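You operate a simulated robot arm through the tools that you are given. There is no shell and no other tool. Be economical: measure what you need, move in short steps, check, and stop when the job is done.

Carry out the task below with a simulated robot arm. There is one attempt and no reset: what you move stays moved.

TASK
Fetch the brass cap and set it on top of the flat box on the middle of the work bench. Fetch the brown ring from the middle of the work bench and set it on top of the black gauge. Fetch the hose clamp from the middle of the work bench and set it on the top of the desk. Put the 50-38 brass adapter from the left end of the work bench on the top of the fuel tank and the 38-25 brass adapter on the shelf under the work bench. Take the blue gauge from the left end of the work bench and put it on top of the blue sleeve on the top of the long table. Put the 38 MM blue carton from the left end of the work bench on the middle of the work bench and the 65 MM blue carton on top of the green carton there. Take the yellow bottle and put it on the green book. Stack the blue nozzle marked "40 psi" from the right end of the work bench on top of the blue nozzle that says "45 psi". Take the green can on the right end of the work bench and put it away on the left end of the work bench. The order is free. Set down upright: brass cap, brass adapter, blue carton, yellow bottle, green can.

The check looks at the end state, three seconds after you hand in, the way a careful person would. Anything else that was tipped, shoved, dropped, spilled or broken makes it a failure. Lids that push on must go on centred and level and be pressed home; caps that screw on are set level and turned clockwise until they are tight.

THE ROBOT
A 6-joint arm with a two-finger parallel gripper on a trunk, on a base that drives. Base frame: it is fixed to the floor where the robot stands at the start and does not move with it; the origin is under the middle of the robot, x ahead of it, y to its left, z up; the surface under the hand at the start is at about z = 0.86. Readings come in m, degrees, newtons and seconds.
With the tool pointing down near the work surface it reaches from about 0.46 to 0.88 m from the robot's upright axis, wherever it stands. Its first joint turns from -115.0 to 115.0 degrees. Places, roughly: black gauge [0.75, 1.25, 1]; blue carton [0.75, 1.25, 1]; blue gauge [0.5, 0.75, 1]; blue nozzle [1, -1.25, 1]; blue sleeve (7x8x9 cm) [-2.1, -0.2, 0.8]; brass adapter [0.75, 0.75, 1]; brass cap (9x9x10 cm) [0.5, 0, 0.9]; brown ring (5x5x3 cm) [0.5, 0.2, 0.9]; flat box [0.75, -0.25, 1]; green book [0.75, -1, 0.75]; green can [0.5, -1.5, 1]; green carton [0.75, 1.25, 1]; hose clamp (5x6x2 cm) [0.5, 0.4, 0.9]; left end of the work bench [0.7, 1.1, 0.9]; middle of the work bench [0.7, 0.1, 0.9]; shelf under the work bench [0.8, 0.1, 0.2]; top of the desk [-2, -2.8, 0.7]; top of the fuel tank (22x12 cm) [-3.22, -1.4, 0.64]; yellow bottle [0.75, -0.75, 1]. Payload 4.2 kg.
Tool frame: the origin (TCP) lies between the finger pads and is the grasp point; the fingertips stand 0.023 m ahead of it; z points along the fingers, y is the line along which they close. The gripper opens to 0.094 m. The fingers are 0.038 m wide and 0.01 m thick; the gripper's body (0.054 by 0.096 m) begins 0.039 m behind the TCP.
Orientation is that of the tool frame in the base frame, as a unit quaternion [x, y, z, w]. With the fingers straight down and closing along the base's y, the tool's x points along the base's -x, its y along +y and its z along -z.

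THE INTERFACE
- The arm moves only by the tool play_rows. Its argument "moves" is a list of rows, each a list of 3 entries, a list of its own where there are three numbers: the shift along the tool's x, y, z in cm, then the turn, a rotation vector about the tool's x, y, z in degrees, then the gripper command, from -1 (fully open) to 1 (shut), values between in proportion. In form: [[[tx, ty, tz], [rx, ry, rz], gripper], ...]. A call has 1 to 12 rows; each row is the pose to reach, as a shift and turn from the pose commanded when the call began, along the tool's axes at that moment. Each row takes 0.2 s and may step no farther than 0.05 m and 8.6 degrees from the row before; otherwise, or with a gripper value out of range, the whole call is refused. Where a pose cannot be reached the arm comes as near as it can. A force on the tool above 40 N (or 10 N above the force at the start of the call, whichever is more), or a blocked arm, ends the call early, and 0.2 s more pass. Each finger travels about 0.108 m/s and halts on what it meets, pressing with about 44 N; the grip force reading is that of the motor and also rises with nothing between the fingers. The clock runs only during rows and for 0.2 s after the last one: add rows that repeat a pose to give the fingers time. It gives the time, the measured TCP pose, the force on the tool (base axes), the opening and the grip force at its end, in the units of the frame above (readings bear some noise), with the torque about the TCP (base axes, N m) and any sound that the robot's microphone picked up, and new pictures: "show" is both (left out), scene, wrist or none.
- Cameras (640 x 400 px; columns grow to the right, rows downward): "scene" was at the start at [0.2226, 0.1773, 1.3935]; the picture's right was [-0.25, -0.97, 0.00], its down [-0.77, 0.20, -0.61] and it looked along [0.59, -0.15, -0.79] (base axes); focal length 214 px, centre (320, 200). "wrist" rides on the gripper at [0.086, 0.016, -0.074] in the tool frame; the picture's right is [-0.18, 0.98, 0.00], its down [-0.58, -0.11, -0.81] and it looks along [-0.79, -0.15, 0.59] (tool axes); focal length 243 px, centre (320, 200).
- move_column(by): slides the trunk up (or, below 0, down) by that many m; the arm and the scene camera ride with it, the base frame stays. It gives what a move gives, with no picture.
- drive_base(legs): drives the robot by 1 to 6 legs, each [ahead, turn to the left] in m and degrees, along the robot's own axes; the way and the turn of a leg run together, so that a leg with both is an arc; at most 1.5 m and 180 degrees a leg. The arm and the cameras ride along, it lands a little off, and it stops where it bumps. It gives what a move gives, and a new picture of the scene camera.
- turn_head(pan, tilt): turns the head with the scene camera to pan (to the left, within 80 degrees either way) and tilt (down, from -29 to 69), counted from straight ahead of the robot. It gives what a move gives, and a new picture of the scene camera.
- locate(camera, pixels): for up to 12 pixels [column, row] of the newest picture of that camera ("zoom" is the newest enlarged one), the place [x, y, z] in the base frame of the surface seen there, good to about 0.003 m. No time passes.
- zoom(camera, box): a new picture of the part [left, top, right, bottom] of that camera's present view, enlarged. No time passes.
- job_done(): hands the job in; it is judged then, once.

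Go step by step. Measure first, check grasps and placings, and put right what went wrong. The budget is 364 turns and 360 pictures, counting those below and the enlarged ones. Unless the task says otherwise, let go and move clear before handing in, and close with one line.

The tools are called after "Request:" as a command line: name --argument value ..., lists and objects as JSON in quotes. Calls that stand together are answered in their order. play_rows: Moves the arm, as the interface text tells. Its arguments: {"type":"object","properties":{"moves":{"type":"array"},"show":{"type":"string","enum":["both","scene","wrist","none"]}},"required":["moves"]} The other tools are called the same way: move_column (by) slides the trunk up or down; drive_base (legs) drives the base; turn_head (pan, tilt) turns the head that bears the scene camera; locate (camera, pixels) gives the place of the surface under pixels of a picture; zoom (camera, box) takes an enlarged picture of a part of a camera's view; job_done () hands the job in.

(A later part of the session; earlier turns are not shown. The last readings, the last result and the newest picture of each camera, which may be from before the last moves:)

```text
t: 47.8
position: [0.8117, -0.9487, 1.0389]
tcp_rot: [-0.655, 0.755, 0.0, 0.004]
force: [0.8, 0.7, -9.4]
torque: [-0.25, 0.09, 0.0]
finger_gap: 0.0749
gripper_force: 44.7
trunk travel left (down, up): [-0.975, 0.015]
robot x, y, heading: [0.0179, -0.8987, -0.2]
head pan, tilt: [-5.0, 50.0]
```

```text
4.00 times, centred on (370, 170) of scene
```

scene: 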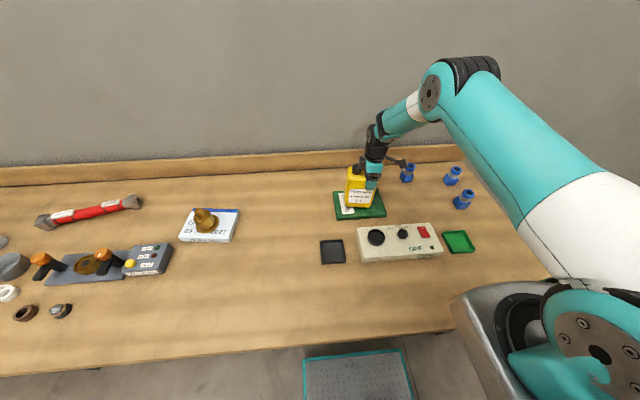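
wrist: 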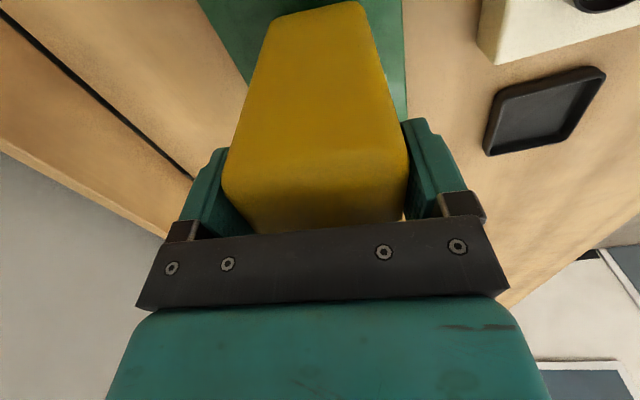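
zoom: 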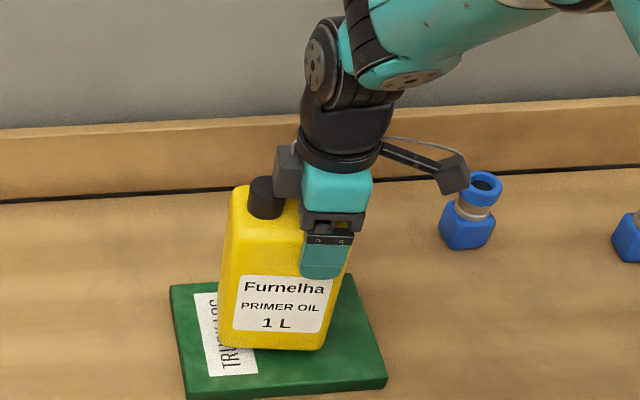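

Over the book, bottom about 1 cm above it. Lower in small steps to contact.

Request:
play_rows --moves '[[[0, 0, 0.4], [0, 0, 0], 1], [[0, 0, 0.6], [0, 0, 0], 1], [[0, 0, 0.8], [0, 0, 0], 1], [[0, 0, 0.9], [0, 0, 0], 1], [[0, 0, 1.0], [0, 0, 0], 1]]' --show "none"

```text
t: 49.0
position: [0.8114, -0.9482, 1.0306]
tcp_rot: [-0.656, 0.755, -0.001, 0.003]
force: [-4.1, -0.4, 4.5]
torque: [0.36, 0.89, 0.21]
finger_gap: 0.0748
gripper_force: 44.2
trunk travel left (down, up): [-0.975, 0.015]
robot x, y, heading: [0.0209, -0.8992, -0.1]
head pan, tilt: [-5.0, 50.0]
```

Contact (load went from -9 to +4.5 N). Open slowly and rise.

Request:
play_rows --moves '[[[0, 0, 0], [0, 0, 0], 0.4], [[0, 0, 0], [0, 0, 0], -0.4], [[0, 0, 0], [0, 0, 0], -1], [[0, 0, 0], [0, 0, 0], -1], [[0, 0, -3], [0, 0, 0], -1], [[0, 0, -7], [0, 0, 0], -1], [[0, 0, -12], [0, 0, 0], -1], [[0, 0, -16], [0, 0, 0], -1]]' --show "wrist"

Request:
zoom --camera "scene" --box '[290, 120, 450, 220]'

```text
t: 50.8
position: [0.8118, -0.9481, 1.1897]
tcp_rot: [-0.657, 0.754, 0.0, 0.003]
force: [0.5, 0.5, 0.2]
torque: [0.0, 0.01, -0.04]
finger_gap: 0.094
gripper_force: 0.2
trunk travel left (down, up): [-0.975, 0.015]
robot x, y, heading: [0.0176, -0.9015, -0.3]
head pan, tilt: [-5.0, 50.0]
```

wrist: 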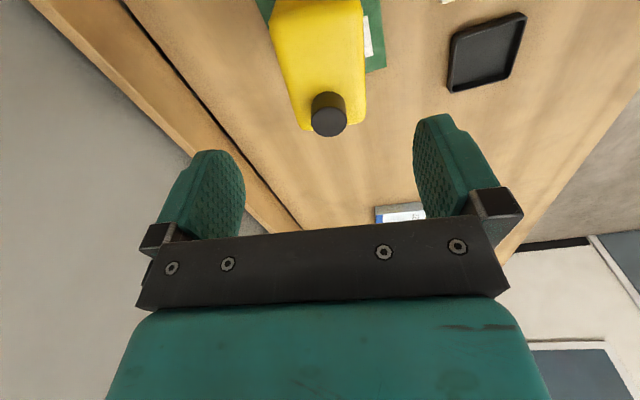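

```text
4.00 times, centred on (370, 170) of scene
```

zoom: 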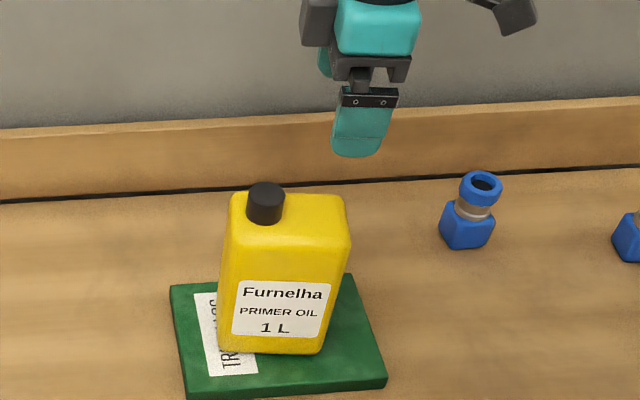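

The bottle stands on the book. Now the nozzles: zoom close for their labels.

Request:
zoom --camera "scene" --box '[390, 150, 486, 216]'

```text
6.06 times, centred on (438, 183) of scene
```

zoom: 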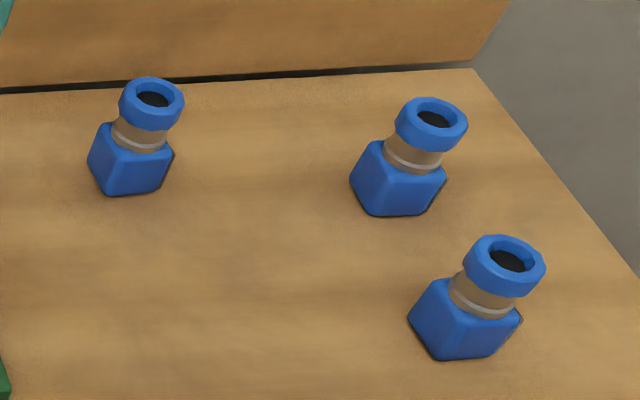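

No labels face this way, so I shift the robot 0.45 m right to view and reach them.

Request:
drive_base --legs '[[0, -90], [0.45, 0], [0, 90]]'

```text
t: 58.9
position: [0.3109, -2.0912, 1.1893]
tcp_rot: [-0.148, 0.989, -0.002, 0.004]
force: [0.7, -0.2, -0.8]
torque: [0.03, -0.02, -0.02]
finger_gap: 0.094
gripper_force: 0.1
trunk travel left (down, up): [-0.975, 0.015]
robot x, y, heading: [0.0147, -1.3535, -65.7]
head pan, tilt: [-5.0, 50.0]
stopped in leg 3: the robot was blocked; the commanded pose is now the measured one
```

scene: 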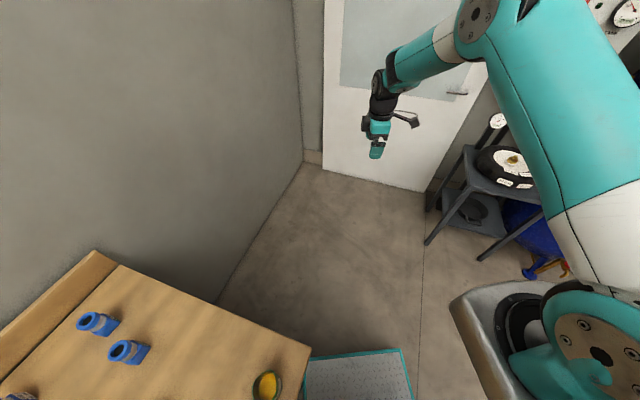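

The turn was blocked at -66° heading, with the nozzles at (95,322) and (127,352). Zoom on them from this angle before fixing the stance.

Request:
turn_head --pan 50 --tilt 40

Request:
zoom --camera "scene" --box '[240, 100, 480, 250]'

```text
t: 60.2
position: [0.312, -2.0913, 1.19]
tcp_rot: [-0.148, 0.989, -0.003, 0.002]
force: [-0.7, 0.3, -0.4]
torque: [0.0, -0.02, -0.02]
finger_gap: 0.0937
gripper_force: 0.1
trunk travel left (down, up): [-0.975, 0.015]
robot x, y, heading: [0.0154, -1.3533, -65.6]
head pan, tilt: [50.0, 40.0]
```

scene: 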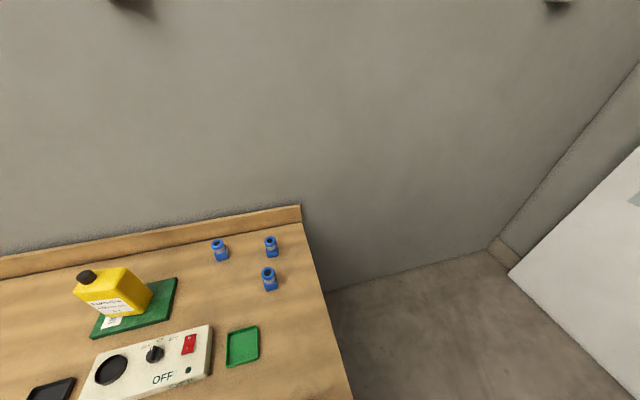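

```text
2.67 times, centred on (360, 175) of scene
```

zoom: 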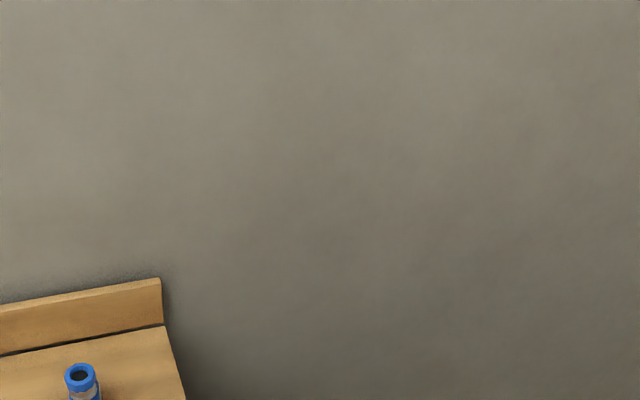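

Request:
zoom --camera "scene" --box '[195, 230, 291, 296]'

```text
6.06 times, centred on (243, 263) of scene
```

zoom: 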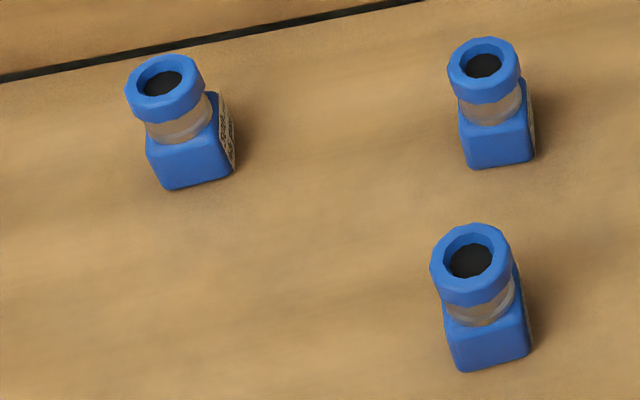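

The labels are on the right-hand faces. I retract the arm, then restand at about (-0.09,-1.33) facing the bench.

Request:
play_rows --moves '[[[0.6, 4.9, 0], [0, 0, 0], -1], [[1.2, 9.8, 0], [0, 0, 0], -1], [[1.8, 14.7, 0], [0, 0, 0], -1], [[2.5, 19.6, 0], [0, 0, 0], -1], [[3.1, 24.5, 0], [0, 0, 0], -1]]' --show "none"

Request:
drive_base --legs '[[0, -49.3], [0.25, 0], [0, 25], [-0.25, 0], [0, 90]]'

```text
t: 61.4
position: [0.209, -1.8659, 1.1891]
tcp_rot: [-0.148, 0.989, -0.002, 0.002]
force: [-1.2, -0.9, 0.2]
torque: [0.04, 0.02, -0.02]
finger_gap: 0.0937
gripper_force: 0.0
trunk travel left (down, up): [-0.975, 0.015]
robot x, y, heading: [0.0153, -1.3565, -66.0]
head pan, tilt: [50.0, 40.0]
```

```text
t: 63.9
position: [-0.146, -1.8785, 1.1767]
tcp_rot: [0.268, 0.962, -0.007, -0.051]
force: [2.4, -1.1, 0.9]
torque: [0.07, 0.13, -0.01]
finger_gap: 0.094
gripper_force: 0.1
trunk travel left (down, up): [-0.975, 0.015]
robot x, y, heading: [0.0078, -1.3473, -109.8]
head pan, tilt: [50.0, 40.0]
stopped in leg 1: the robot was blocked; the commanded pose is now the measured one
```

scene: 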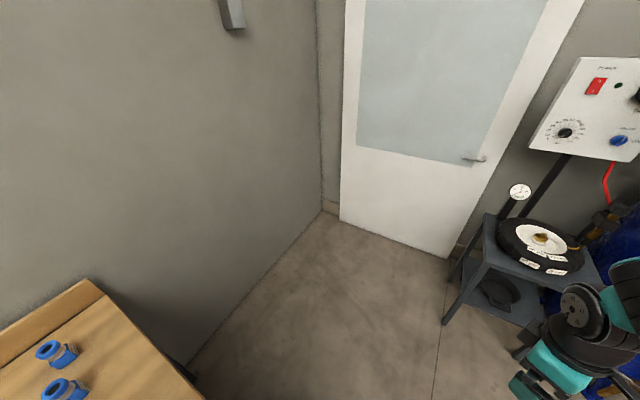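

The arm touched something near the tyre stand (tool tilted about 6°). Turn back a bit and look.

Request:
drive_base --legs '[[0, 20]]'

Request:
turn_head --pan 0 --tilt 35

```text
t: 64.5
position: [-0.0278, -1.898, 1.1518]
tcp_rot: [0.262, 0.959, -0.003, -0.109]
force: [2.3, -0.4, 0.7]
torque: [0.04, 0.14, 0.04]
finger_gap: 0.0937
gripper_force: 0.0
trunk travel left (down, up): [-0.975, 0.015]
robot x, y, heading: [0.0062, -1.3516, -108.9]
head pan, tilt: [50.0, 40.0]
stopped in leg 1: the robot was blocked; the commanded pose is now the measured one
```

scene: 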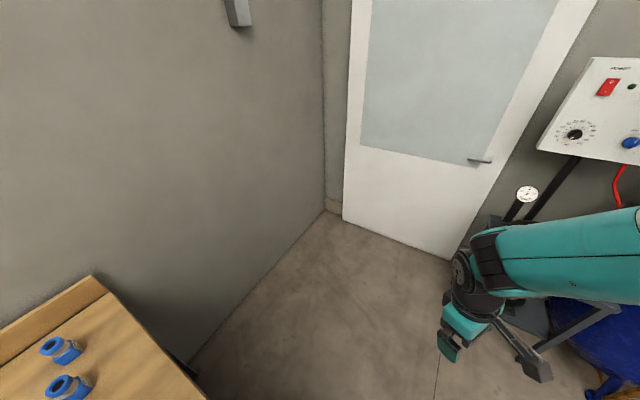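

```text
t: 65.7
position: [-0.0373, -1.8968, 1.1543]
tcp_rot: [0.266, 0.958, -0.004, -0.106]
force: [-1.0, 0.2, 0.0]
torque: [-0.03, -0.01, 0.03]
finger_gap: 0.0939
gripper_force: 0.0
trunk travel left (down, up): [-0.975, 0.015]
robot x, y, heading: [0.011, -1.3486, -109.4]
head pan, tilt: [0.0, 35.0]
```

scene: 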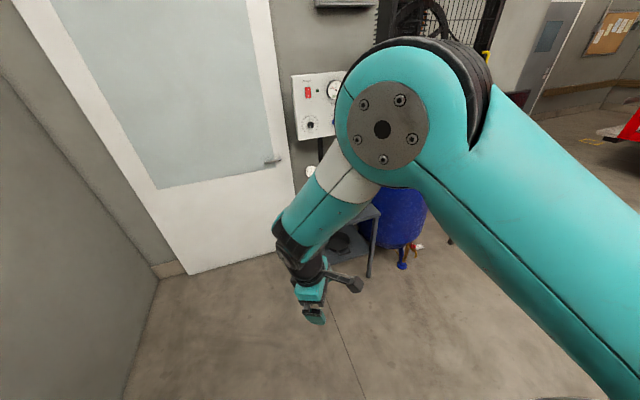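

Request:
locate --camera "scene" --pixels '[[380, 130], [330, 90], [312, 310], [350, 285], [333, 250], [395, 230], [320, 115], [405, 265], [480, 50], [330, 370]]'

Request:
turn_head --pan -70 --tilt 50

```text
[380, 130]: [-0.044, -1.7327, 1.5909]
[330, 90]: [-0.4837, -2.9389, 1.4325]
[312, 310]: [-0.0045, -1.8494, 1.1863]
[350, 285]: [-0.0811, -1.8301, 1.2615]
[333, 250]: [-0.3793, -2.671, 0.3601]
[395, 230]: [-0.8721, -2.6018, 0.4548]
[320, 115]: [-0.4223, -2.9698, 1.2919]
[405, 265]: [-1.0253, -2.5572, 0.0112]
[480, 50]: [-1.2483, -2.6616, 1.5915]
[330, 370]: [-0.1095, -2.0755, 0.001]
```

```text
t: 67.1
position: [-0.037, -1.8984, 1.1555]
tcp_rot: [0.266, 0.958, -0.006, -0.103]
force: [1.2, -0.2, 0.5]
torque: [-0.01, -0.01, 0.0]
finger_gap: 0.094
gripper_force: 0.1
trunk travel left (down, up): [-0.975, 0.015]
robot x, y, heading: [0.0097, -1.3535, -109.2]
head pan, tilt: [-70.0, 50.0]
```

scene: 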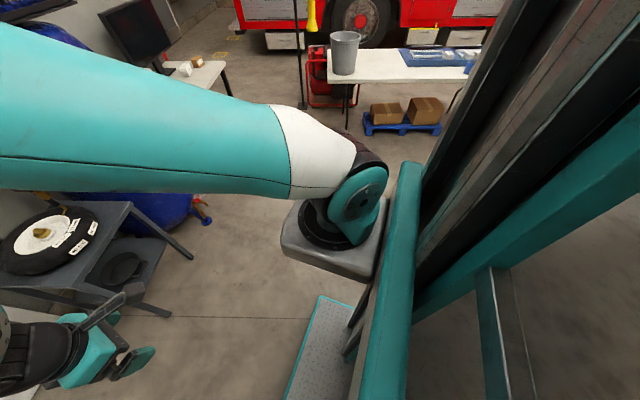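

The arm is clear of things; the base itself seems wedged beside the bench. I drive ahead (away from the bench) 0.3 m.

Request:
drive_base --legs '[[0.3, 0]]'

```text
t: 67.8
position: [0.0519, -1.9131, 1.1214]
tcp_rot: [0.258, 0.953, 0.007, -0.16]
force: [2.5, -0.5, -0.1]
torque: [0.01, 0.05, 0.04]
finger_gap: 0.094
gripper_force: 0.0
trunk travel left (down, up): [-0.975, 0.015]
robot x, y, heading: [0.0034, -1.3545, -108.3]
head pan, tilt: [-70.0, 50.0]
stopped in leg 1: the robot was blocked; the commanded pose is now the measured one
```

scene: 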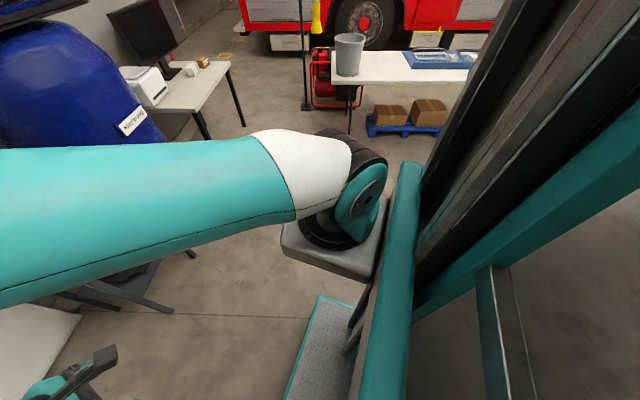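

Odd: the base hardly moves but the arm swings and tilts. I restore the arm upright first and watch forces.

Request:
play_rows --moves '[[[0, 0, 0], [0, 0, 0], -1], [[0, 0, -1], [0, 0, 0], -1], [[0, 0, -2], [0, 0, 0], -1]]' --show "wrist"

Request:
turn_head --pan 10 --tilt 20

```text
t: 68.2
position: [0.0778, -1.9093, 1.1013]
tcp_rot: [0.256, 0.946, 0.019, -0.196]
force: [1.9, -0.8, 0.4]
torque: [0.06, 0.07, -0.01]
finger_gap: 0.0942
gripper_force: 0.0
trunk travel left (down, up): [-0.975, 0.015]
robot x, y, heading: [0.0026, -1.3579, -108.1]
head pan, tilt: [-70.0, 50.0]
stopped in row 1: the arm was blocked; the commanded pose is now the measured one
```

wrist: 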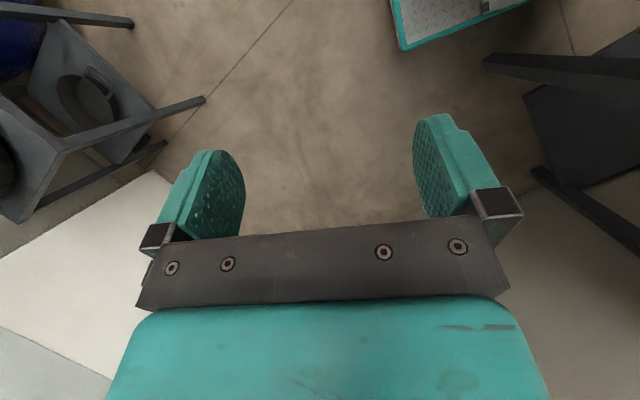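

```text
t: 69.7
position: [0.0716, -1.9098, 1.104]
tcp_rot: [0.26, 0.946, 0.018, -0.193]
force: [-0.7, -1.3, -0.5]
torque: [-0.02, -0.04, 0.0]
finger_gap: 0.0939
gripper_force: 0.1
trunk travel left (down, up): [-0.975, 0.015]
robot x, y, heading: [-0.0019, -1.3499, -108.4]
head pan, tilt: [10.0, 20.0]
```

scene: 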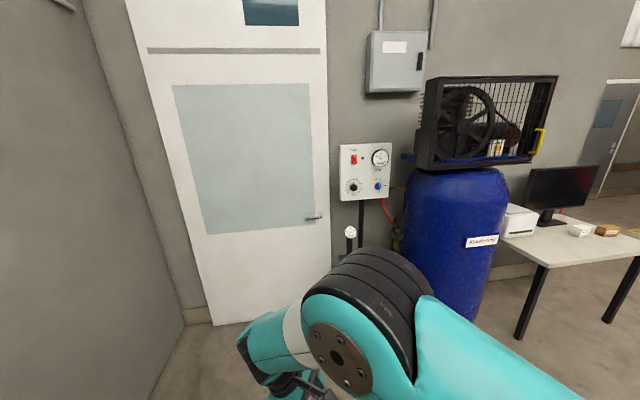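

The arm counts as blocked though no force is felt; probably a bad configuration from retracting. I try moving it outwards, along the robot's heading.

Request:
play_rows --moves '[[[-0.8, -3.9, 0], [0, 0, 0], -1], [[-1.6, -7.8, 0], [0, 0, 0], -1], [[-2.4, -11.7, 0], [0, 0, 0], -1], [[-3.2, -15.6, 0], [0, 0, 0], -1]]' --show "scene"

```text
t: 70.0
position: [0.0961, -1.9128, 1.081]
tcp_rot: [0.253, 0.938, 0.037, -0.234]
force: [1.7, -0.6, 1.6]
torque: [0.01, 0.09, 0.0]
finger_gap: 0.0938
gripper_force: 0.0
trunk travel left (down, up): [-0.975, 0.015]
robot x, y, heading: [0.0024, -1.354, -108.3]
head pan, tilt: [10.0, 20.0]
stopped in row 1: the arm was blocked; the commanded pose is now the measured one
```

scene: 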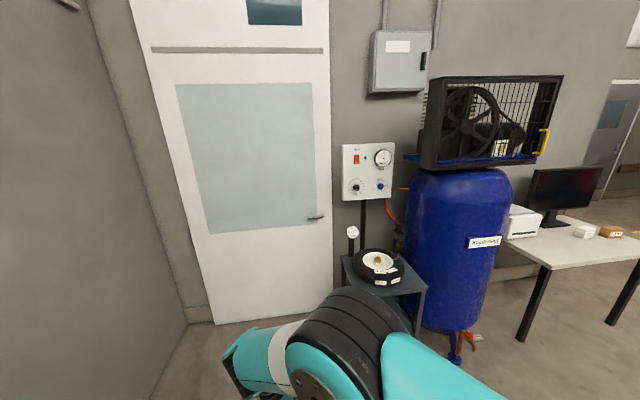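

The arm drifts left a little on each command, as if its solution jumped to another branch. I test a small upright-restoring move.

Request:
play_rows --moves '[[[0, 0, -1], [-0.8, -8, 0], -1]]' --show "none"

Request:
move_column --by -0.05

```text
t: 70.3
position: [0.1111, -1.9057, 1.0606]
tcp_rot: [0.251, 0.934, 0.049, -0.25]
force: [1.0, -2.3, 1.6]
torque: [0.02, 0.06, -0.03]
finger_gap: 0.0942
gripper_force: 0.2
trunk travel left (down, up): [-0.975, 0.015]
robot x, y, heading: [-0.0007, -1.3599, -108.1]
head pan, tilt: [10.0, 20.0]
stopped in row 1: the arm was blocked; the commanded pose is now the measured one
```

```text
t: 70.7
position: [0.1197, -1.8886, 1.0347]
tcp_rot: [0.248, 0.92, 0.07, -0.294]
force: [1.1, -1.5, 2.1]
torque: [0.05, 0.05, -0.01]
finger_gap: 0.094
gripper_force: 0.0
trunk travel left (down, up): [-0.972, 0.018]
robot x, y, heading: [0.0008, -1.3545, -108.1]
head pan, tilt: [10.0, 20.0]
stopped: the arm was blocked; the commanded pose is now the measured one
```

Request:
turn_head --pan 25 --tilt 55

```text
t: 71.7
position: [0.1161, -1.8889, 1.0371]
tcp_rot: [0.25, 0.921, 0.07, -0.29]
force: [0.2, -1.0, 0.1]
torque: [0.01, 0.03, 0.02]
finger_gap: 0.0942
gripper_force: 0.1
trunk travel left (down, up): [-0.972, 0.018]
robot x, y, heading: [-0.0034, -1.3534, -108.1]
head pan, tilt: [25.0, 55.0]
```

scene: 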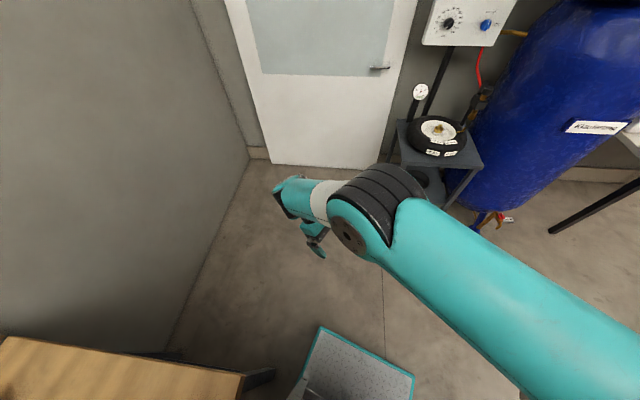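

I try going along with its drift (left, tilting) to see whether it frees itself.

Request:
play_rows --moves '[[[-2.5, 2, 1], [0, 6, 0], -1], [[-5, 4, 2], [0, 12, 0], -1], [[-7.5, 6, 3], [0, 18, 0], -1]]' --show "none"

Request:
turn_head --pan 40 --tilt 55

```text
t: 72.0
position: [0.1406, -1.8634, 1.0153]
tcp_rot: [0.244, 0.913, 0.088, -0.316]
force: [0.4, -0.4, -0.6]
torque: [0.09, 0.03, -0.05]
finger_gap: 0.094
gripper_force: 0.1
out of reach, approached as far as the arm can: row 1
trunk travel left (down, up): [-0.972, 0.018]
robot x, y, heading: [0.0027, -1.3545, -107.9]
head pan, tilt: [25.0, 55.0]
stopped in row 1: the arm was blocked; the commanded pose is now the measured one
```

```text
t: 72.8
position: [0.1347, -1.8638, 1.0172]
tcp_rot: [0.251, 0.91, 0.084, -0.318]
force: [-0.4, -0.7, 1.5]
torque: [-0.03, 0.0, -0.04]
finger_gap: 0.0939
gripper_force: 0.1
trunk travel left (down, up): [-0.972, 0.018]
robot x, y, heading: [0.0001, -1.3581, -108.4]
head pan, tilt: [40.0, 55.0]
```

scene: 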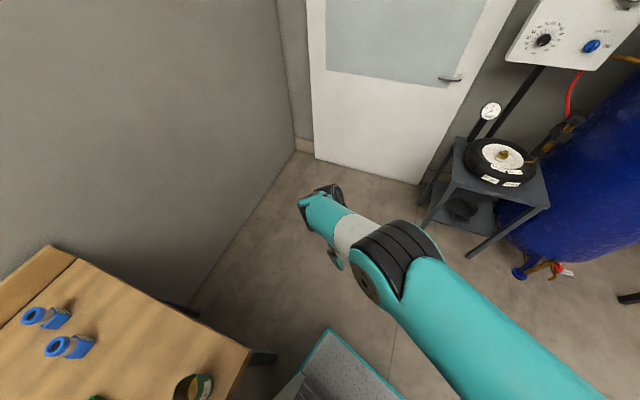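

Request:
locate --camera "scene" --pixels '[[410, 235], [368, 288], [440, 330], [500, 360], [350, 230], [328, 195], [335, 257], [340, 370]]'

Request:
play_rows --moves '[[[0, 0, 0], [0, 0, 0], -1]]' --show "none"

```text
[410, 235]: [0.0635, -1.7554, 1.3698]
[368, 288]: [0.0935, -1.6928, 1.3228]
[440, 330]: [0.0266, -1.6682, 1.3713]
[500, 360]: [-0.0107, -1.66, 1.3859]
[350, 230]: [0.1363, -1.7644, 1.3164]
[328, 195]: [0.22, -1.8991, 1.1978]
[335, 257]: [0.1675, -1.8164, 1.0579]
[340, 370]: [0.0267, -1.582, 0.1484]
```

```text
t: 73.1
position: [0.1458, -1.8507, 1.009]
tcp_rot: [0.249, 0.907, 0.084, -0.328]
force: [0.7, -0.3, 0.2]
torque: [0.04, -0.04, -0.02]
finger_gap: 0.094
gripper_force: 0.1
trunk travel left (down, up): [-0.972, 0.018]
robot x, y, heading: [0.0047, -1.3544, -107.9]
head pan, tilt: [40.0, 55.0]
stopped in row 1: the arm was blocked; the commanded pose is now the measured one
```

The arm seems to settle slowly (1 cm this time). I repeat neutral commands to let it converge.

Request:
play_rows --moves '[[[0, 0, 0], [0, 0, 0], -1]]' --show "none"

Request:
play_rows --moves '[[[0, 0, 0], [0, 0, 0], -1]]' --show "none"

Request:
play_rows --moves '[[[0, 0, 0], [0, 0, 0], -1]]' --show "none"

Request:
play_rows --moves '[[[0, 0, 0], [0, 0, 0], -1]]' --show "none"

```text
t: 73.7
position: [0.1535, -1.8383, 1.0016]
tcp_rot: [0.25, 0.903, 0.085, -0.339]
force: [-0.1, -0.4, 1.5]
torque: [0.01, 0.02, -0.02]
finger_gap: 0.0941
gripper_force: 0.2
trunk travel left (down, up): [-0.972, 0.018]
robot x, y, heading: [-0.0021, -1.3559, -108.1]
head pan, tilt: [40.0, 55.0]
stopped in row 1: the arm was blocked; the commanded pose is now the measured one
```

```text
t: 74.3
position: [0.1584, -1.8259, 0.9951]
tcp_rot: [0.252, 0.899, 0.085, -0.347]
force: [0.9, -0.7, 0.3]
torque: [-0.03, -0.02, -0.01]
finger_gap: 0.0938
gripper_force: 0.1
trunk travel left (down, up): [-0.972, 0.018]
robot x, y, heading: [-0.004, -1.3578, -107.8]
head pan, tilt: [40.0, 55.0]
stopped in row 1: the arm was blocked; the commanded pose is now the measured one
```

```text
t: 74.9
position: [0.1643, -1.8148, 0.9894]
tcp_rot: [0.252, 0.895, 0.087, -0.357]
force: [0.2, -1.1, -0.5]
torque: [0.02, -0.04, 0.02]
finger_gap: 0.0943
gripper_force: 0.1
trunk travel left (down, up): [-0.972, 0.018]
robot x, y, heading: [-0.0005, -1.3604, -107.6]
head pan, tilt: [40.0, 55.0]
stopped in row 1: the arm was blocked; the commanded pose is now the measured one
```

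```text
t: 75.5
position: [0.1701, -1.8041, 0.9847]
tcp_rot: [0.253, 0.892, 0.087, -0.365]
force: [0.2, -0.6, 0.2]
torque: [-0.01, -0.01, -0.03]
finger_gap: 0.0938
gripper_force: 0.0
trunk travel left (down, up): [-0.972, 0.018]
robot x, y, heading: [-0.0049, -1.355, -107.2]
head pan, tilt: [40.0, 55.0]
stopped in row 1: the arm was blocked; the commanded pose is now the measured one
```

Base heading also creeps, so there's a real contact. Look up and around the arm for what touches.

Request:
turn_head --pan 0 --tilt -10

Request:
turn_head --pan -50 --tilt 60

Request:
turn_head --pan 70 --tilt 65

```text
t: 76.9
position: [0.1686, -1.8038, 0.9839]
tcp_rot: [0.254, 0.892, 0.088, -0.363]
force: [0.4, 1.0, 0.5]
torque: [-0.01, 0.0, -0.01]
finger_gap: 0.0943
gripper_force: 0.0
trunk travel left (down, up): [-0.972, 0.018]
robot x, y, heading: [-0.0043, -1.3543, -107.5]
head pan, tilt: [0.0, -10.0]
```

scene: 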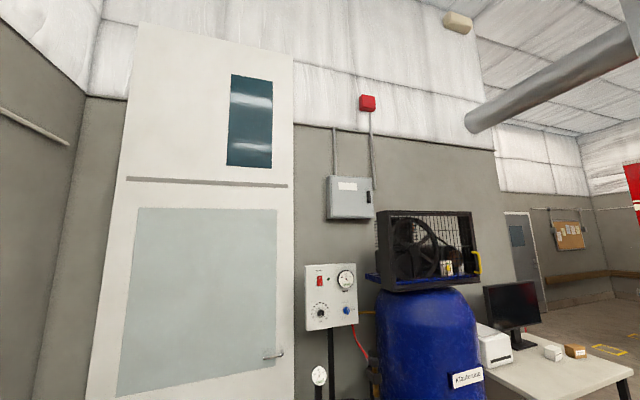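

```text
t: 78.3
position: [0.1689, -1.8048, 0.9843]
tcp_rot: [0.254, 0.892, 0.089, -0.363]
force: [-0.4, 0.0, 0.3]
torque: [0.03, 0.02, 0.0]
finger_gap: 0.0939
gripper_force: 0.1
trunk travel left (down, up): [-0.972, 0.018]
robot x, y, heading: [-0.0072, -1.3569, -107.7]
head pan, tilt: [-50.0, 60.0]
```

scene: 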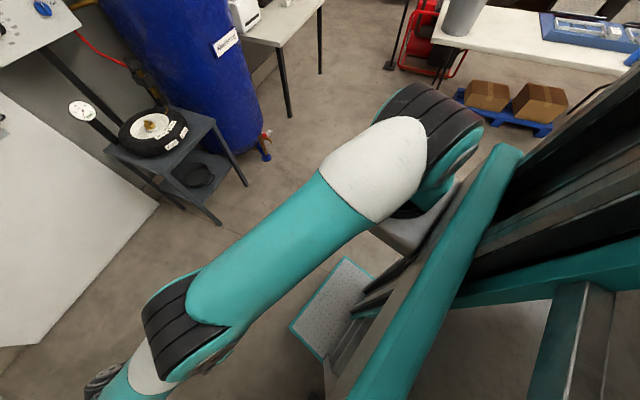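

```text
t: 80.3
position: [0.1718, -1.8055, 0.9825]
tcp_rot: [0.255, 0.892, 0.09, -0.363]
force: [-0.8, 0.4, -0.5]
torque: [-0.02, 0.01, -0.03]
finger_gap: 0.0939
gripper_force: 0.0
trunk travel left (down, up): [-0.972, 0.018]
robot x, y, heading: [-0.0012, -1.3559, -107.6]
head pan, tilt: [70.0, 65.0]
```

scene: 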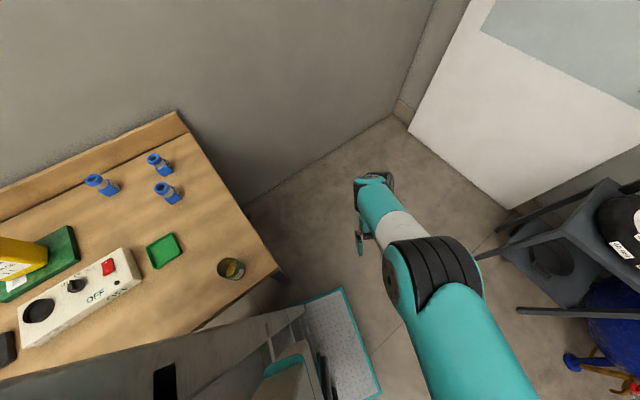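

I test whether commands have any effect: ask for 4 cm up and to the right.

Request:
play_rows --moves '[[[3.9, -1.6, -0.4], [0, 0, 0], -1]]' --show "none"

Request:
play_rows --moves '[[[3.9, -1.6, -0.4], [0, -8, 0], -1]]' --show "none"

Request:
play_rows --moves '[[[-2, -3, 0], [0, -8, 0], -1]]' --show "none"

```text
t: 80.7
position: [0.1618, -1.8112, 1.0008]
tcp_rot: [0.23, 0.894, 0.097, -0.371]
force: [-0.6, -0.1, 0.6]
torque: [0.03, 0.01, -0.02]
finger_gap: 0.0939
gripper_force: 0.1
trunk travel left (down, up): [-0.972, 0.018]
robot x, y, heading: [-0.0047, -1.353, -107.4]
head pan, tilt: [70.0, 65.0]
stopped in row 1: the arm was blocked; the commanded pose is now the measured one
```

```text
t: 81.0
position: [0.1624, -1.8166, 1.0042]
tcp_rot: [0.214, 0.906, 0.097, -0.353]
force: [1.1, 0.2, 0.2]
torque: [-0.04, 0.03, -0.02]
finger_gap: 0.0942
gripper_force: 0.1
out of reach, approached as far as the arm can: row 1
trunk travel left (down, up): [-0.972, 0.018]
robot x, y, heading: [-0.0064, -1.357, -107.4]
head pan, tilt: [70.0, 65.0]
stopped in row 1: the arm was blocked; the commanded pose is now the measured one
```

```text
t: 81.3
position: [0.1716, -1.8268, 0.9946]
tcp_rot: [0.215, 0.913, 0.092, -0.333]
force: [0.4, 0.1, 0.0]
torque: [0.0, 0.0, 0.05]
finger_gap: 0.094
gripper_force: 0.1
trunk travel left (down, up): [-0.972, 0.018]
robot x, y, heading: [-0.0019, -1.3556, -107.4]
head pan, tilt: [70.0, 65.0]
stopped in row 1: the arm was blocked; the commanded pose is now the measured one
```

Commands do act now. I repeat outward-and-up moves with un-tilting.

Request:
play_rows --moves '[[[1.6, -3.4, -2.7], [0, -8, 0], -1]]' --show "none"

Request:
play_rows --moves '[[[1.6, -3.4, -2.7], [0, -8, 0], -1]]' --show "none"

Request:
play_rows --moves '[[[1.6, -3.4, -2.7], [0, -8, 0], -1]]' --show "none"

Request:
play_rows --moves '[[[1.6, -3.4, -2.7], [0, -8, 0], -1]]' --show "none"

```text
t: 81.7
position: [0.1766, -1.8409, 1.0028]
tcp_rot: [0.216, 0.921, 0.086, -0.314]
force: [-0.1, 0.0, -0.1]
torque: [-0.01, -0.02, 0.02]
finger_gap: 0.094
gripper_force: 0.0
trunk travel left (down, up): [-0.972, 0.018]
robot x, y, heading: [-0.0077, -1.357, -107.3]
head pan, tilt: [70.0, 65.0]
stopped in row 1: the arm was blocked; the commanded pose is now the measured one
```

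```text
t: 82.0
position: [0.18, -1.8564, 1.0094]
tcp_rot: [0.219, 0.927, 0.081, -0.294]
force: [-0.3, -0.2, -0.2]
torque: [-0.01, -0.01, 0.04]
finger_gap: 0.094
gripper_force: 0.0
out of reach, approached as far as the arm can: row 1
trunk travel left (down, up): [-0.972, 0.018]
robot x, y, heading: [-0.0031, -1.3568, -107.1]
head pan, tilt: [70.0, 65.0]
stopped in row 1: the arm was blocked; the commanded pose is now the measured one
```

```text
t: 82.4
position: [0.1701, -1.8936, 1.038]
tcp_rot: [0.225, 0.944, 0.065, -0.231]
force: [0.3, 0.4, 0.8]
torque: [-0.03, -0.01, 0.0]
finger_gap: 0.094
gripper_force: 0.1
out of reach, approached as far as the arm can: row 1
trunk travel left (down, up): [-0.972, 0.018]
robot x, y, heading: [-0.0055, -1.3566, -107.1]
head pan, tilt: [70.0, 65.0]
```

```text
t: 82.8
position: [0.1685, -1.9394, 1.0628]
tcp_rot: [0.23, 0.958, 0.05, -0.163]
force: [0.6, 0.5, -0.8]
torque: [-0.01, -0.01, -0.02]
finger_gap: 0.094
gripper_force: 0.1
out of reach, approached as far as the arm can: row 1
trunk travel left (down, up): [-0.972, 0.018]
robot x, y, heading: [-0.011, -1.3572, -107.1]
head pan, tilt: [70.0, 65.0]
```

Freed: the moves complete now. Continue un-tilting and go outward.

Request:
play_rows --moves '[[[0.5, -4, -1.5], [0, -8, 0], -1], [[1, -8, -3], [0, -16, 0], -1], [[1.5, -12, -4], [0, -19, 0], -1]]' --show "wrist"

```text
t: 83.1
position: [0.178, -1.9552, 1.0645]
tcp_rot: [0.228, 0.962, 0.044, -0.142]
force: [0.9, 1.2, 0.0]
torque: [-0.06, 0.05, 0.02]
finger_gap: 0.0942
gripper_force: 0.0
out of reach, approached as far as the arm can: row 1
trunk travel left (down, up): [-0.972, 0.018]
robot x, y, heading: [-0.0136, -1.3549, -107.0]
head pan, tilt: [70.0, 65.0]
stopped in row 1: the arm was blocked; the commanded pose is now the measured one
```

wrist: 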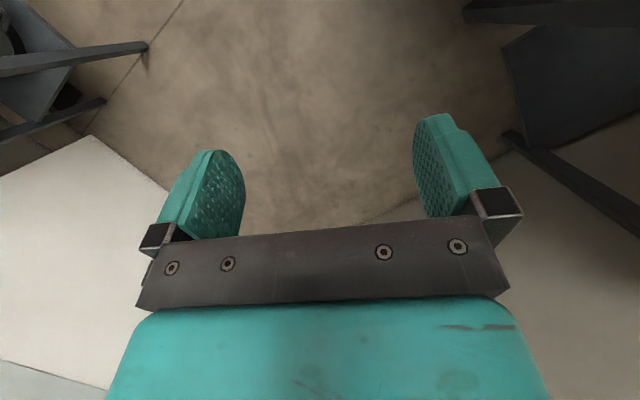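

Request:
play_rows --moves '[[[2.2, -3.3, 0.6], [0, -6, 0], -1]]' --show "none"

Request:
play_rows --moves '[[[2.2, -3.3, 0.6], [0, -6, 0], -1]]' --show "none"

Request:
play_rows --moves '[[[2.2, -3.3, 0.0], [0, -6, 0], -1]]' --show "none"

```text
t: 83.5
position: [0.1493, -1.988, 1.0895]
tcp_rot: [0.233, 0.966, 0.037, -0.103]
force: [1.0, 0.0, 0.0]
torque: [0.02, 0.06, -0.02]
finger_gap: 0.0941
gripper_force: 0.1
out of reach, approached as far as the arm can: row 1
trunk travel left (down, up): [-0.972, 0.018]
robot x, y, heading: [-0.0108, -1.3588, -107.1]
head pan, tilt: [70.0, 65.0]
```

```text
t: 83.9
position: [0.1268, -2.0261, 1.135]
tcp_rot: [0.234, 0.97, 0.031, -0.061]
force: [-0.4, 0.4, -0.7]
torque: [-0.02, -0.01, -0.03]
finger_gap: 0.0941
gripper_force: 0.1
out of reach, approached as far as the arm can: row 1
trunk travel left (down, up): [-0.972, 0.018]
robot x, y, heading: [-0.008, -1.3523, -107.3]
head pan, tilt: [70.0, 65.0]
```

```text
t: 84.3
position: [0.1005, -2.0646, 1.1909]
tcp_rot: [0.233, 0.972, 0.021, -0.009]
force: [-0.3, 0.0, 0.1]
torque: [-0.02, 0.03, -0.01]
finger_gap: 0.0941
gripper_force: 0.1
out of reach, approached as far as the arm can: row 1
trunk travel left (down, up): [-0.972, 0.018]
robot x, y, heading: [-0.0111, -1.3569, -107.3]
head pan, tilt: [70.0, 65.0]
```

Recovered and upright at r≈0.72 m. Now drive ahead away from the bench; keep the arm extended from here on.

Request:
play_rows --moves '[[[2, -2, -0.5], [0, 0, 0], -1], [[4, -4, -1], [0, 0, 0], -1]]' --show "none"

Request:
drive_base --legs '[[0.25, 0]]'

```text
t: 84.9
position: [0.0524, -2.0943, 1.2106]
tcp_rot: [0.234, 0.972, 0.01, 0.005]
force: [-0.6, -0.3, 0.2]
torque: [-0.03, -0.01, 0.03]
finger_gap: 0.0938
gripper_force: 0.0
out of reach, approached as far as the arm can: row 1, 2
trunk travel left (down, up): [-0.972, 0.018]
robot x, y, heading: [-0.0084, -1.3549, -107.3]
head pan, tilt: [70.0, 65.0]
```

```text
t: 86.8
position: [-0.0153, -2.3398, 1.2087]
tcp_rot: [0.233, 0.972, 0.011, 0.004]
force: [0.4, 0.2, 0.0]
torque: [-0.05, 0.0, -0.03]
finger_gap: 0.094
gripper_force: 0.0
trunk travel left (down, up): [-0.972, 0.018]
robot x, y, heading: [-0.0856, -1.5992, -107.4]
head pan, tilt: [70.0, 65.0]
```

scene: 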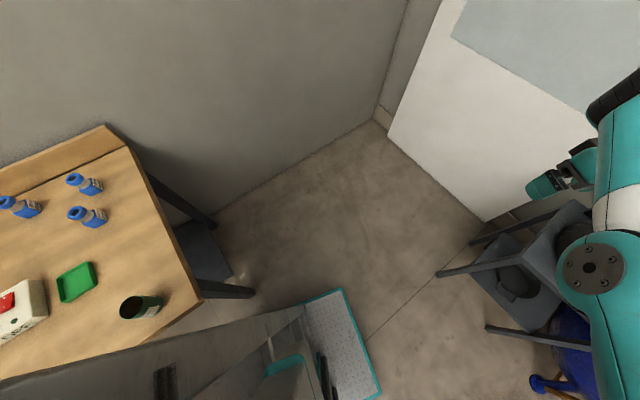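

Driving works again, and the nozzles' labels face us now near (90,187), (20,207), (87,217). Zoom.

Request:
zoom --camera "scene" --box '[0, 165, 112, 235]'

```text
5.71 times, centred on (56, 200) of scene
```

zoom: 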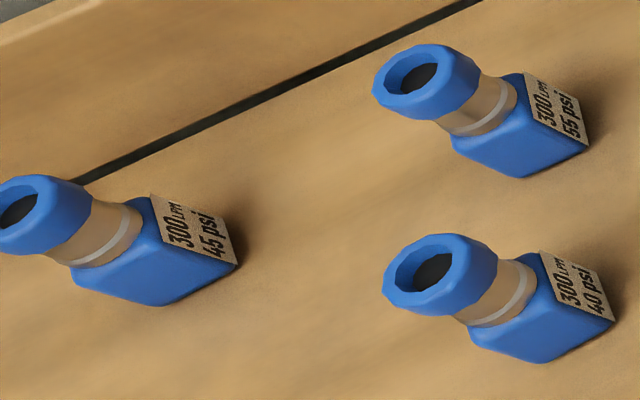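

So 45 psi is the one at (0.93,-1.185) and 40 psi the one at (0.76,-1.36). I drive back to face them from y≈-1.25.

Request:
drive_base --legs '[[0, 17.4], [-0.35, 0], [0, 90]]'

Request:
turn_head --pan -5 --tilt 50

```text
t: 93.9
position: [0.6017, -0.9568, 1.2093]
tcp_rot: [-0.649, 0.76, 0.01, -0.007]
force: [0.0, -0.4, -0.5]
torque: [-0.01, 0.01, -0.03]
finger_gap: 0.0939
gripper_force: 0.0
trunk travel left (down, up): [-0.972, 0.018]
robot x, y, heading: [-0.0842, -1.2486, 0.9]
head pan, tilt: [70.0, 65.0]
```

scene: 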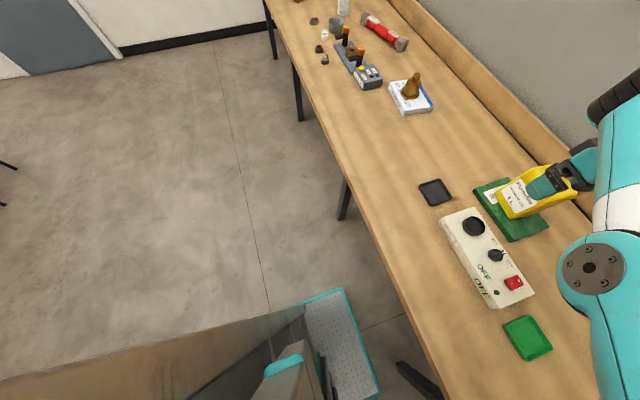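

```text
t: 95.3
position: [0.6026, -0.957, 1.2096]
tcp_rot: [-0.649, 0.76, 0.01, -0.006]
force: [0.0, -0.7, 0.1]
torque: [0.01, 0.0, 0.0]
finger_gap: 0.0941
gripper_force: 0.1
trunk travel left (down, up): [-0.972, 0.018]
robot x, y, heading: [-0.0833, -1.2448, 0.6]
head pan, tilt: [-5.0, 50.0]
```

scene: 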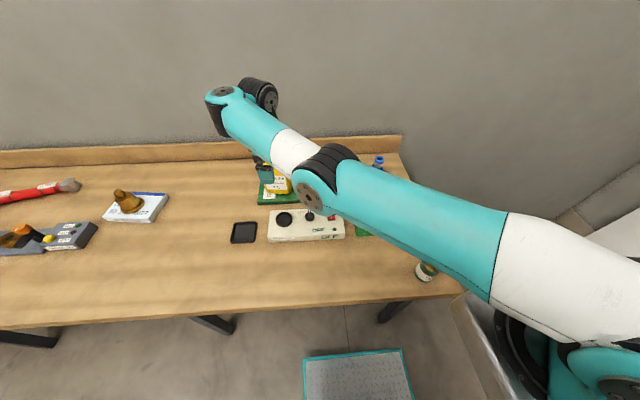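

Request:
locate --camera "scene" --pixels '[[335, 165], [308, 195], [222, 92], [265, 95], [215, 118], [268, 172], [250, 125]]'

Request:
zoom --camera "scene" --box '[180, 60, 380, 220]'

```text
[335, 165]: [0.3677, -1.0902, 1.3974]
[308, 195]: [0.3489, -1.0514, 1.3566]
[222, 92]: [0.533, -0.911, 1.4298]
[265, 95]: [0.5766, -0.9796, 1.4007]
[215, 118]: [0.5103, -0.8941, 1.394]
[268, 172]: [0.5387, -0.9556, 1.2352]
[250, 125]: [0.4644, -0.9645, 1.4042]
```

```text
2.50 times, centred on (280, 140) of scene
```

zoom: 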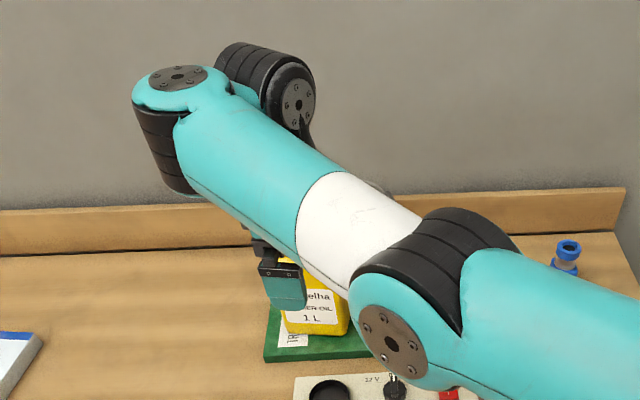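

The arm came out in a contorted branch (wrist sideways). Drive 10 cm closer, then bring the hand to a comfortable pose turning the yaw back.

Request:
drive_base --legs '[[0.11, -0.6]]'

Request:
play_rows --moves '[[[3, 0, 0], [0, 0, 7], -1], [[6, 0, 0], [0, 0, 14], -1], [[9, 0, 0], [0, 0, 21], -1], [[12, 0, 0], [0, 0, 28], -1]]' --show "scene"

```text
t: 96.5
position: [0.7146, -0.9616, 1.2101]
tcp_rot: [-0.646, 0.763, 0.01, -0.006]
force: [-0.3, -0.5, -0.5]
torque: [0.0, 0.0, 0.01]
finger_gap: 0.0942
gripper_force: 0.2
trunk travel left (down, up): [-0.972, 0.018]
robot x, y, heading: [0.0247, -1.2438, -0.0]
head pan, tilt: [-5.0, 50.0]
```

scene: 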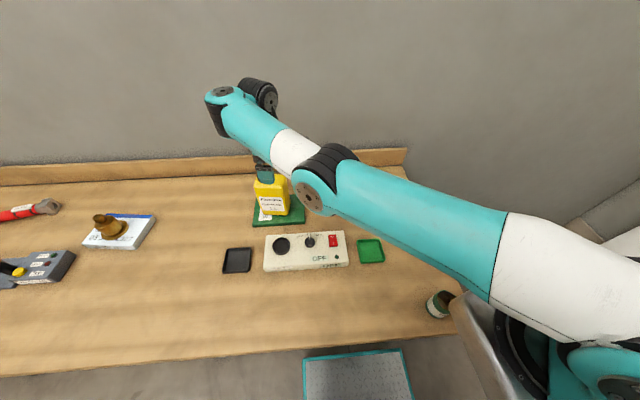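

```text
t: 97.5
position: [0.7681, -1.0403, 1.2095]
tcp_rot: [-0.441, 0.898, 0.008, -0.009]
force: [0.1, 0.4, 0.0]
torque: [-0.03, -0.02, 0.01]
finger_gap: 0.0941
gripper_force: 0.1
out of reach, approached as far as the arm can: row 1, 2, 3, 4
trunk travel left (down, up): [-0.972, 0.018]
robot x, y, heading: [0.0253, -1.2465, 0.6]
head pan, tilt: [-5.0, 50.0]
```

scene: 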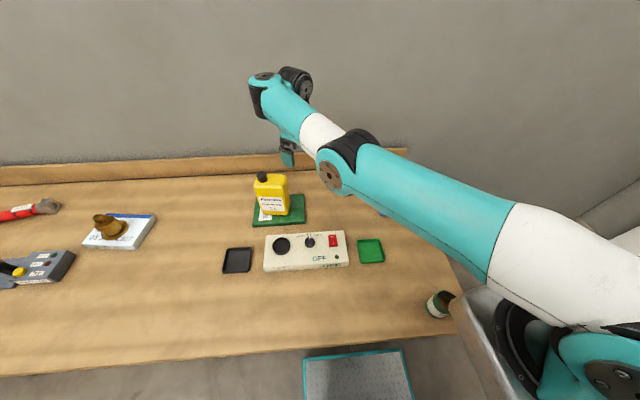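

Moves work but miss by several cm. I steer toward the starting pose (relative to the robot), where the arm was comfortable.

Request:
play_rows --moves '[[[1.6, 1.8, -1.7], [0, 0, 7.5], -1], [[3.2, 3.6, -3.4], [0, 0, 15], -1], [[4.7, 5.4, -5.1], [0, 0, 22.5], -1], [[6.3, 7.2, -6.8], [0, 0, 30], -1], [[7.9, 9, -8.5], [0, 0, 37.5], -1], [[9.5, 10.8, -10.2], [0, 0, 45], -1], [[11, 12.7, -12], [0, 0, 52], -1]]' --show "scene"

```text
t: 99.1
position: [0.6833, -0.9826, 1.3911]
tcp_rot: [-0.003, 1.0, 0.002, -0.013]
force: [-0.6, -0.2, -0.3]
torque: [0.02, 0.0, -0.01]
finger_gap: 0.0939
gripper_force: 0.2
out of reach, approached as far as the arm can: row 1, 2, 3, 4, 5, 6, 7
trunk travel left (down, up): [-0.972, 0.018]
robot x, y, heading: [0.028, -1.2446, -0.1]
head pan, tilt: [-5.0, 50.0]
```

scene: 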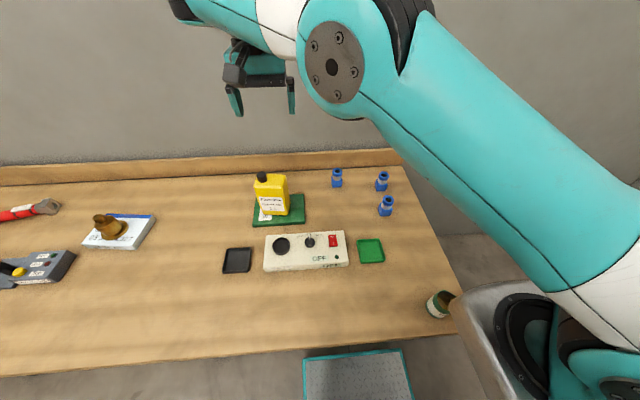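

Still contorted, hand hanging back under the forearm. I straighten the wrist: tilt the tool forward (up to ~70°) to unwind it.

Request:
play_rows --moves '[[[-1, -1, 0], [0, -7, 0], -1], [[-2, -2, 0], [0, -14, 0], -1], [[-3, -3, 0], [0, -21, 0], -1], [[-4, -4, 0], [0, -28, 0], -1], [[-5, -5, 0], [0, -35, 0], -1], [[-6, -6, 0], [0, -42, 0], -1], [[-7, -7, 0], [0, -49, 0], -1], [[-8, -8, 0], [0, -56, 0], -1], [[-9, -9, 0], [0, -63, 0], -1], [[-10, -10, 0], [0, -70, 0], -1]]' --show "scene"

```text
t: 101.3
position: [0.7349, -0.9208, 1.5222]
tcp_rot: [0.044, 0.851, -0.063, 0.52]
force: [-0.1, 0.3, 1.8]
torque: [0.01, -0.02, 0.02]
finger_gap: 0.0942
gripper_force: 0.0
out of reach, approached as far as the arm can: row 1, 2, 3, 4, 5, 6, 7, 8, 9, 10
trunk travel left (down, up): [-0.972, 0.018]
robot x, y, heading: [0.03, -1.2476, 0.6]
head pan, tilt: [-5.0, 50.0]
```

scene: 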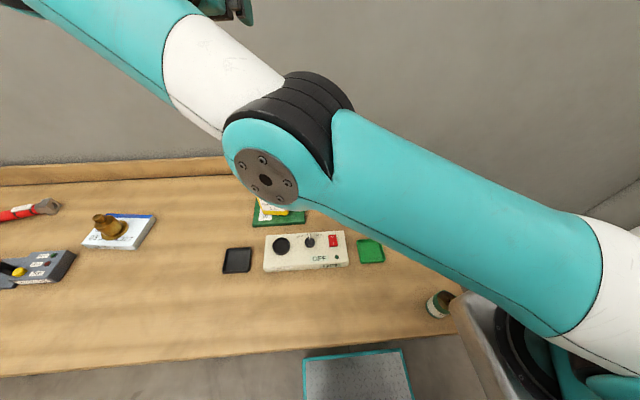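

Request:
locate --camera "scene" --pixels '[[600, 270], [560, 250], [420, 180], [290, 110], [265, 175], [215, 70], [110, 40], [230, 10]]'

Request:
turn_head --pan 30 --tilt 10

```text
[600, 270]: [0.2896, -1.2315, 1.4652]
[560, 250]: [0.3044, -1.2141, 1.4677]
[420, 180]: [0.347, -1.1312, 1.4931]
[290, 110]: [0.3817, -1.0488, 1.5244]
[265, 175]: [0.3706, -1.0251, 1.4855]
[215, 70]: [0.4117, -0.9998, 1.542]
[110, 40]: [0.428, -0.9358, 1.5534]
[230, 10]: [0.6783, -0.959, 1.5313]
```

```text
t: 102.4
position: [0.7365, -0.9212, 1.5212]
tcp_rot: [0.044, 0.851, -0.063, 0.519]
force: [0.6, -0.3, 0.6]
torque: [0.02, 0.0, -0.04]
finger_gap: 0.0941
gripper_force: 0.1
trunk travel left (down, up): [-0.972, 0.018]
robot x, y, heading: [0.0259, -1.2431, -0.0]
head pan, tilt: [30.0, 10.0]
```

scene: 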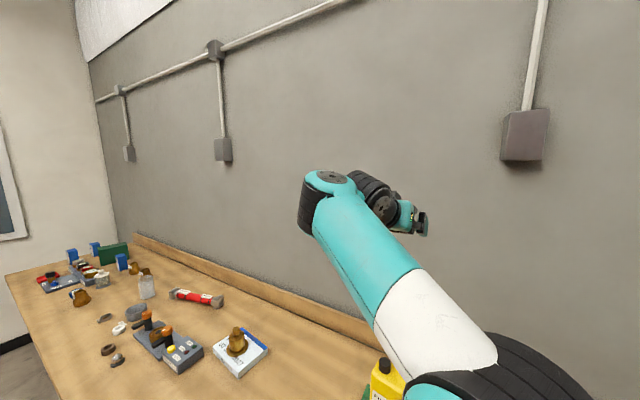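

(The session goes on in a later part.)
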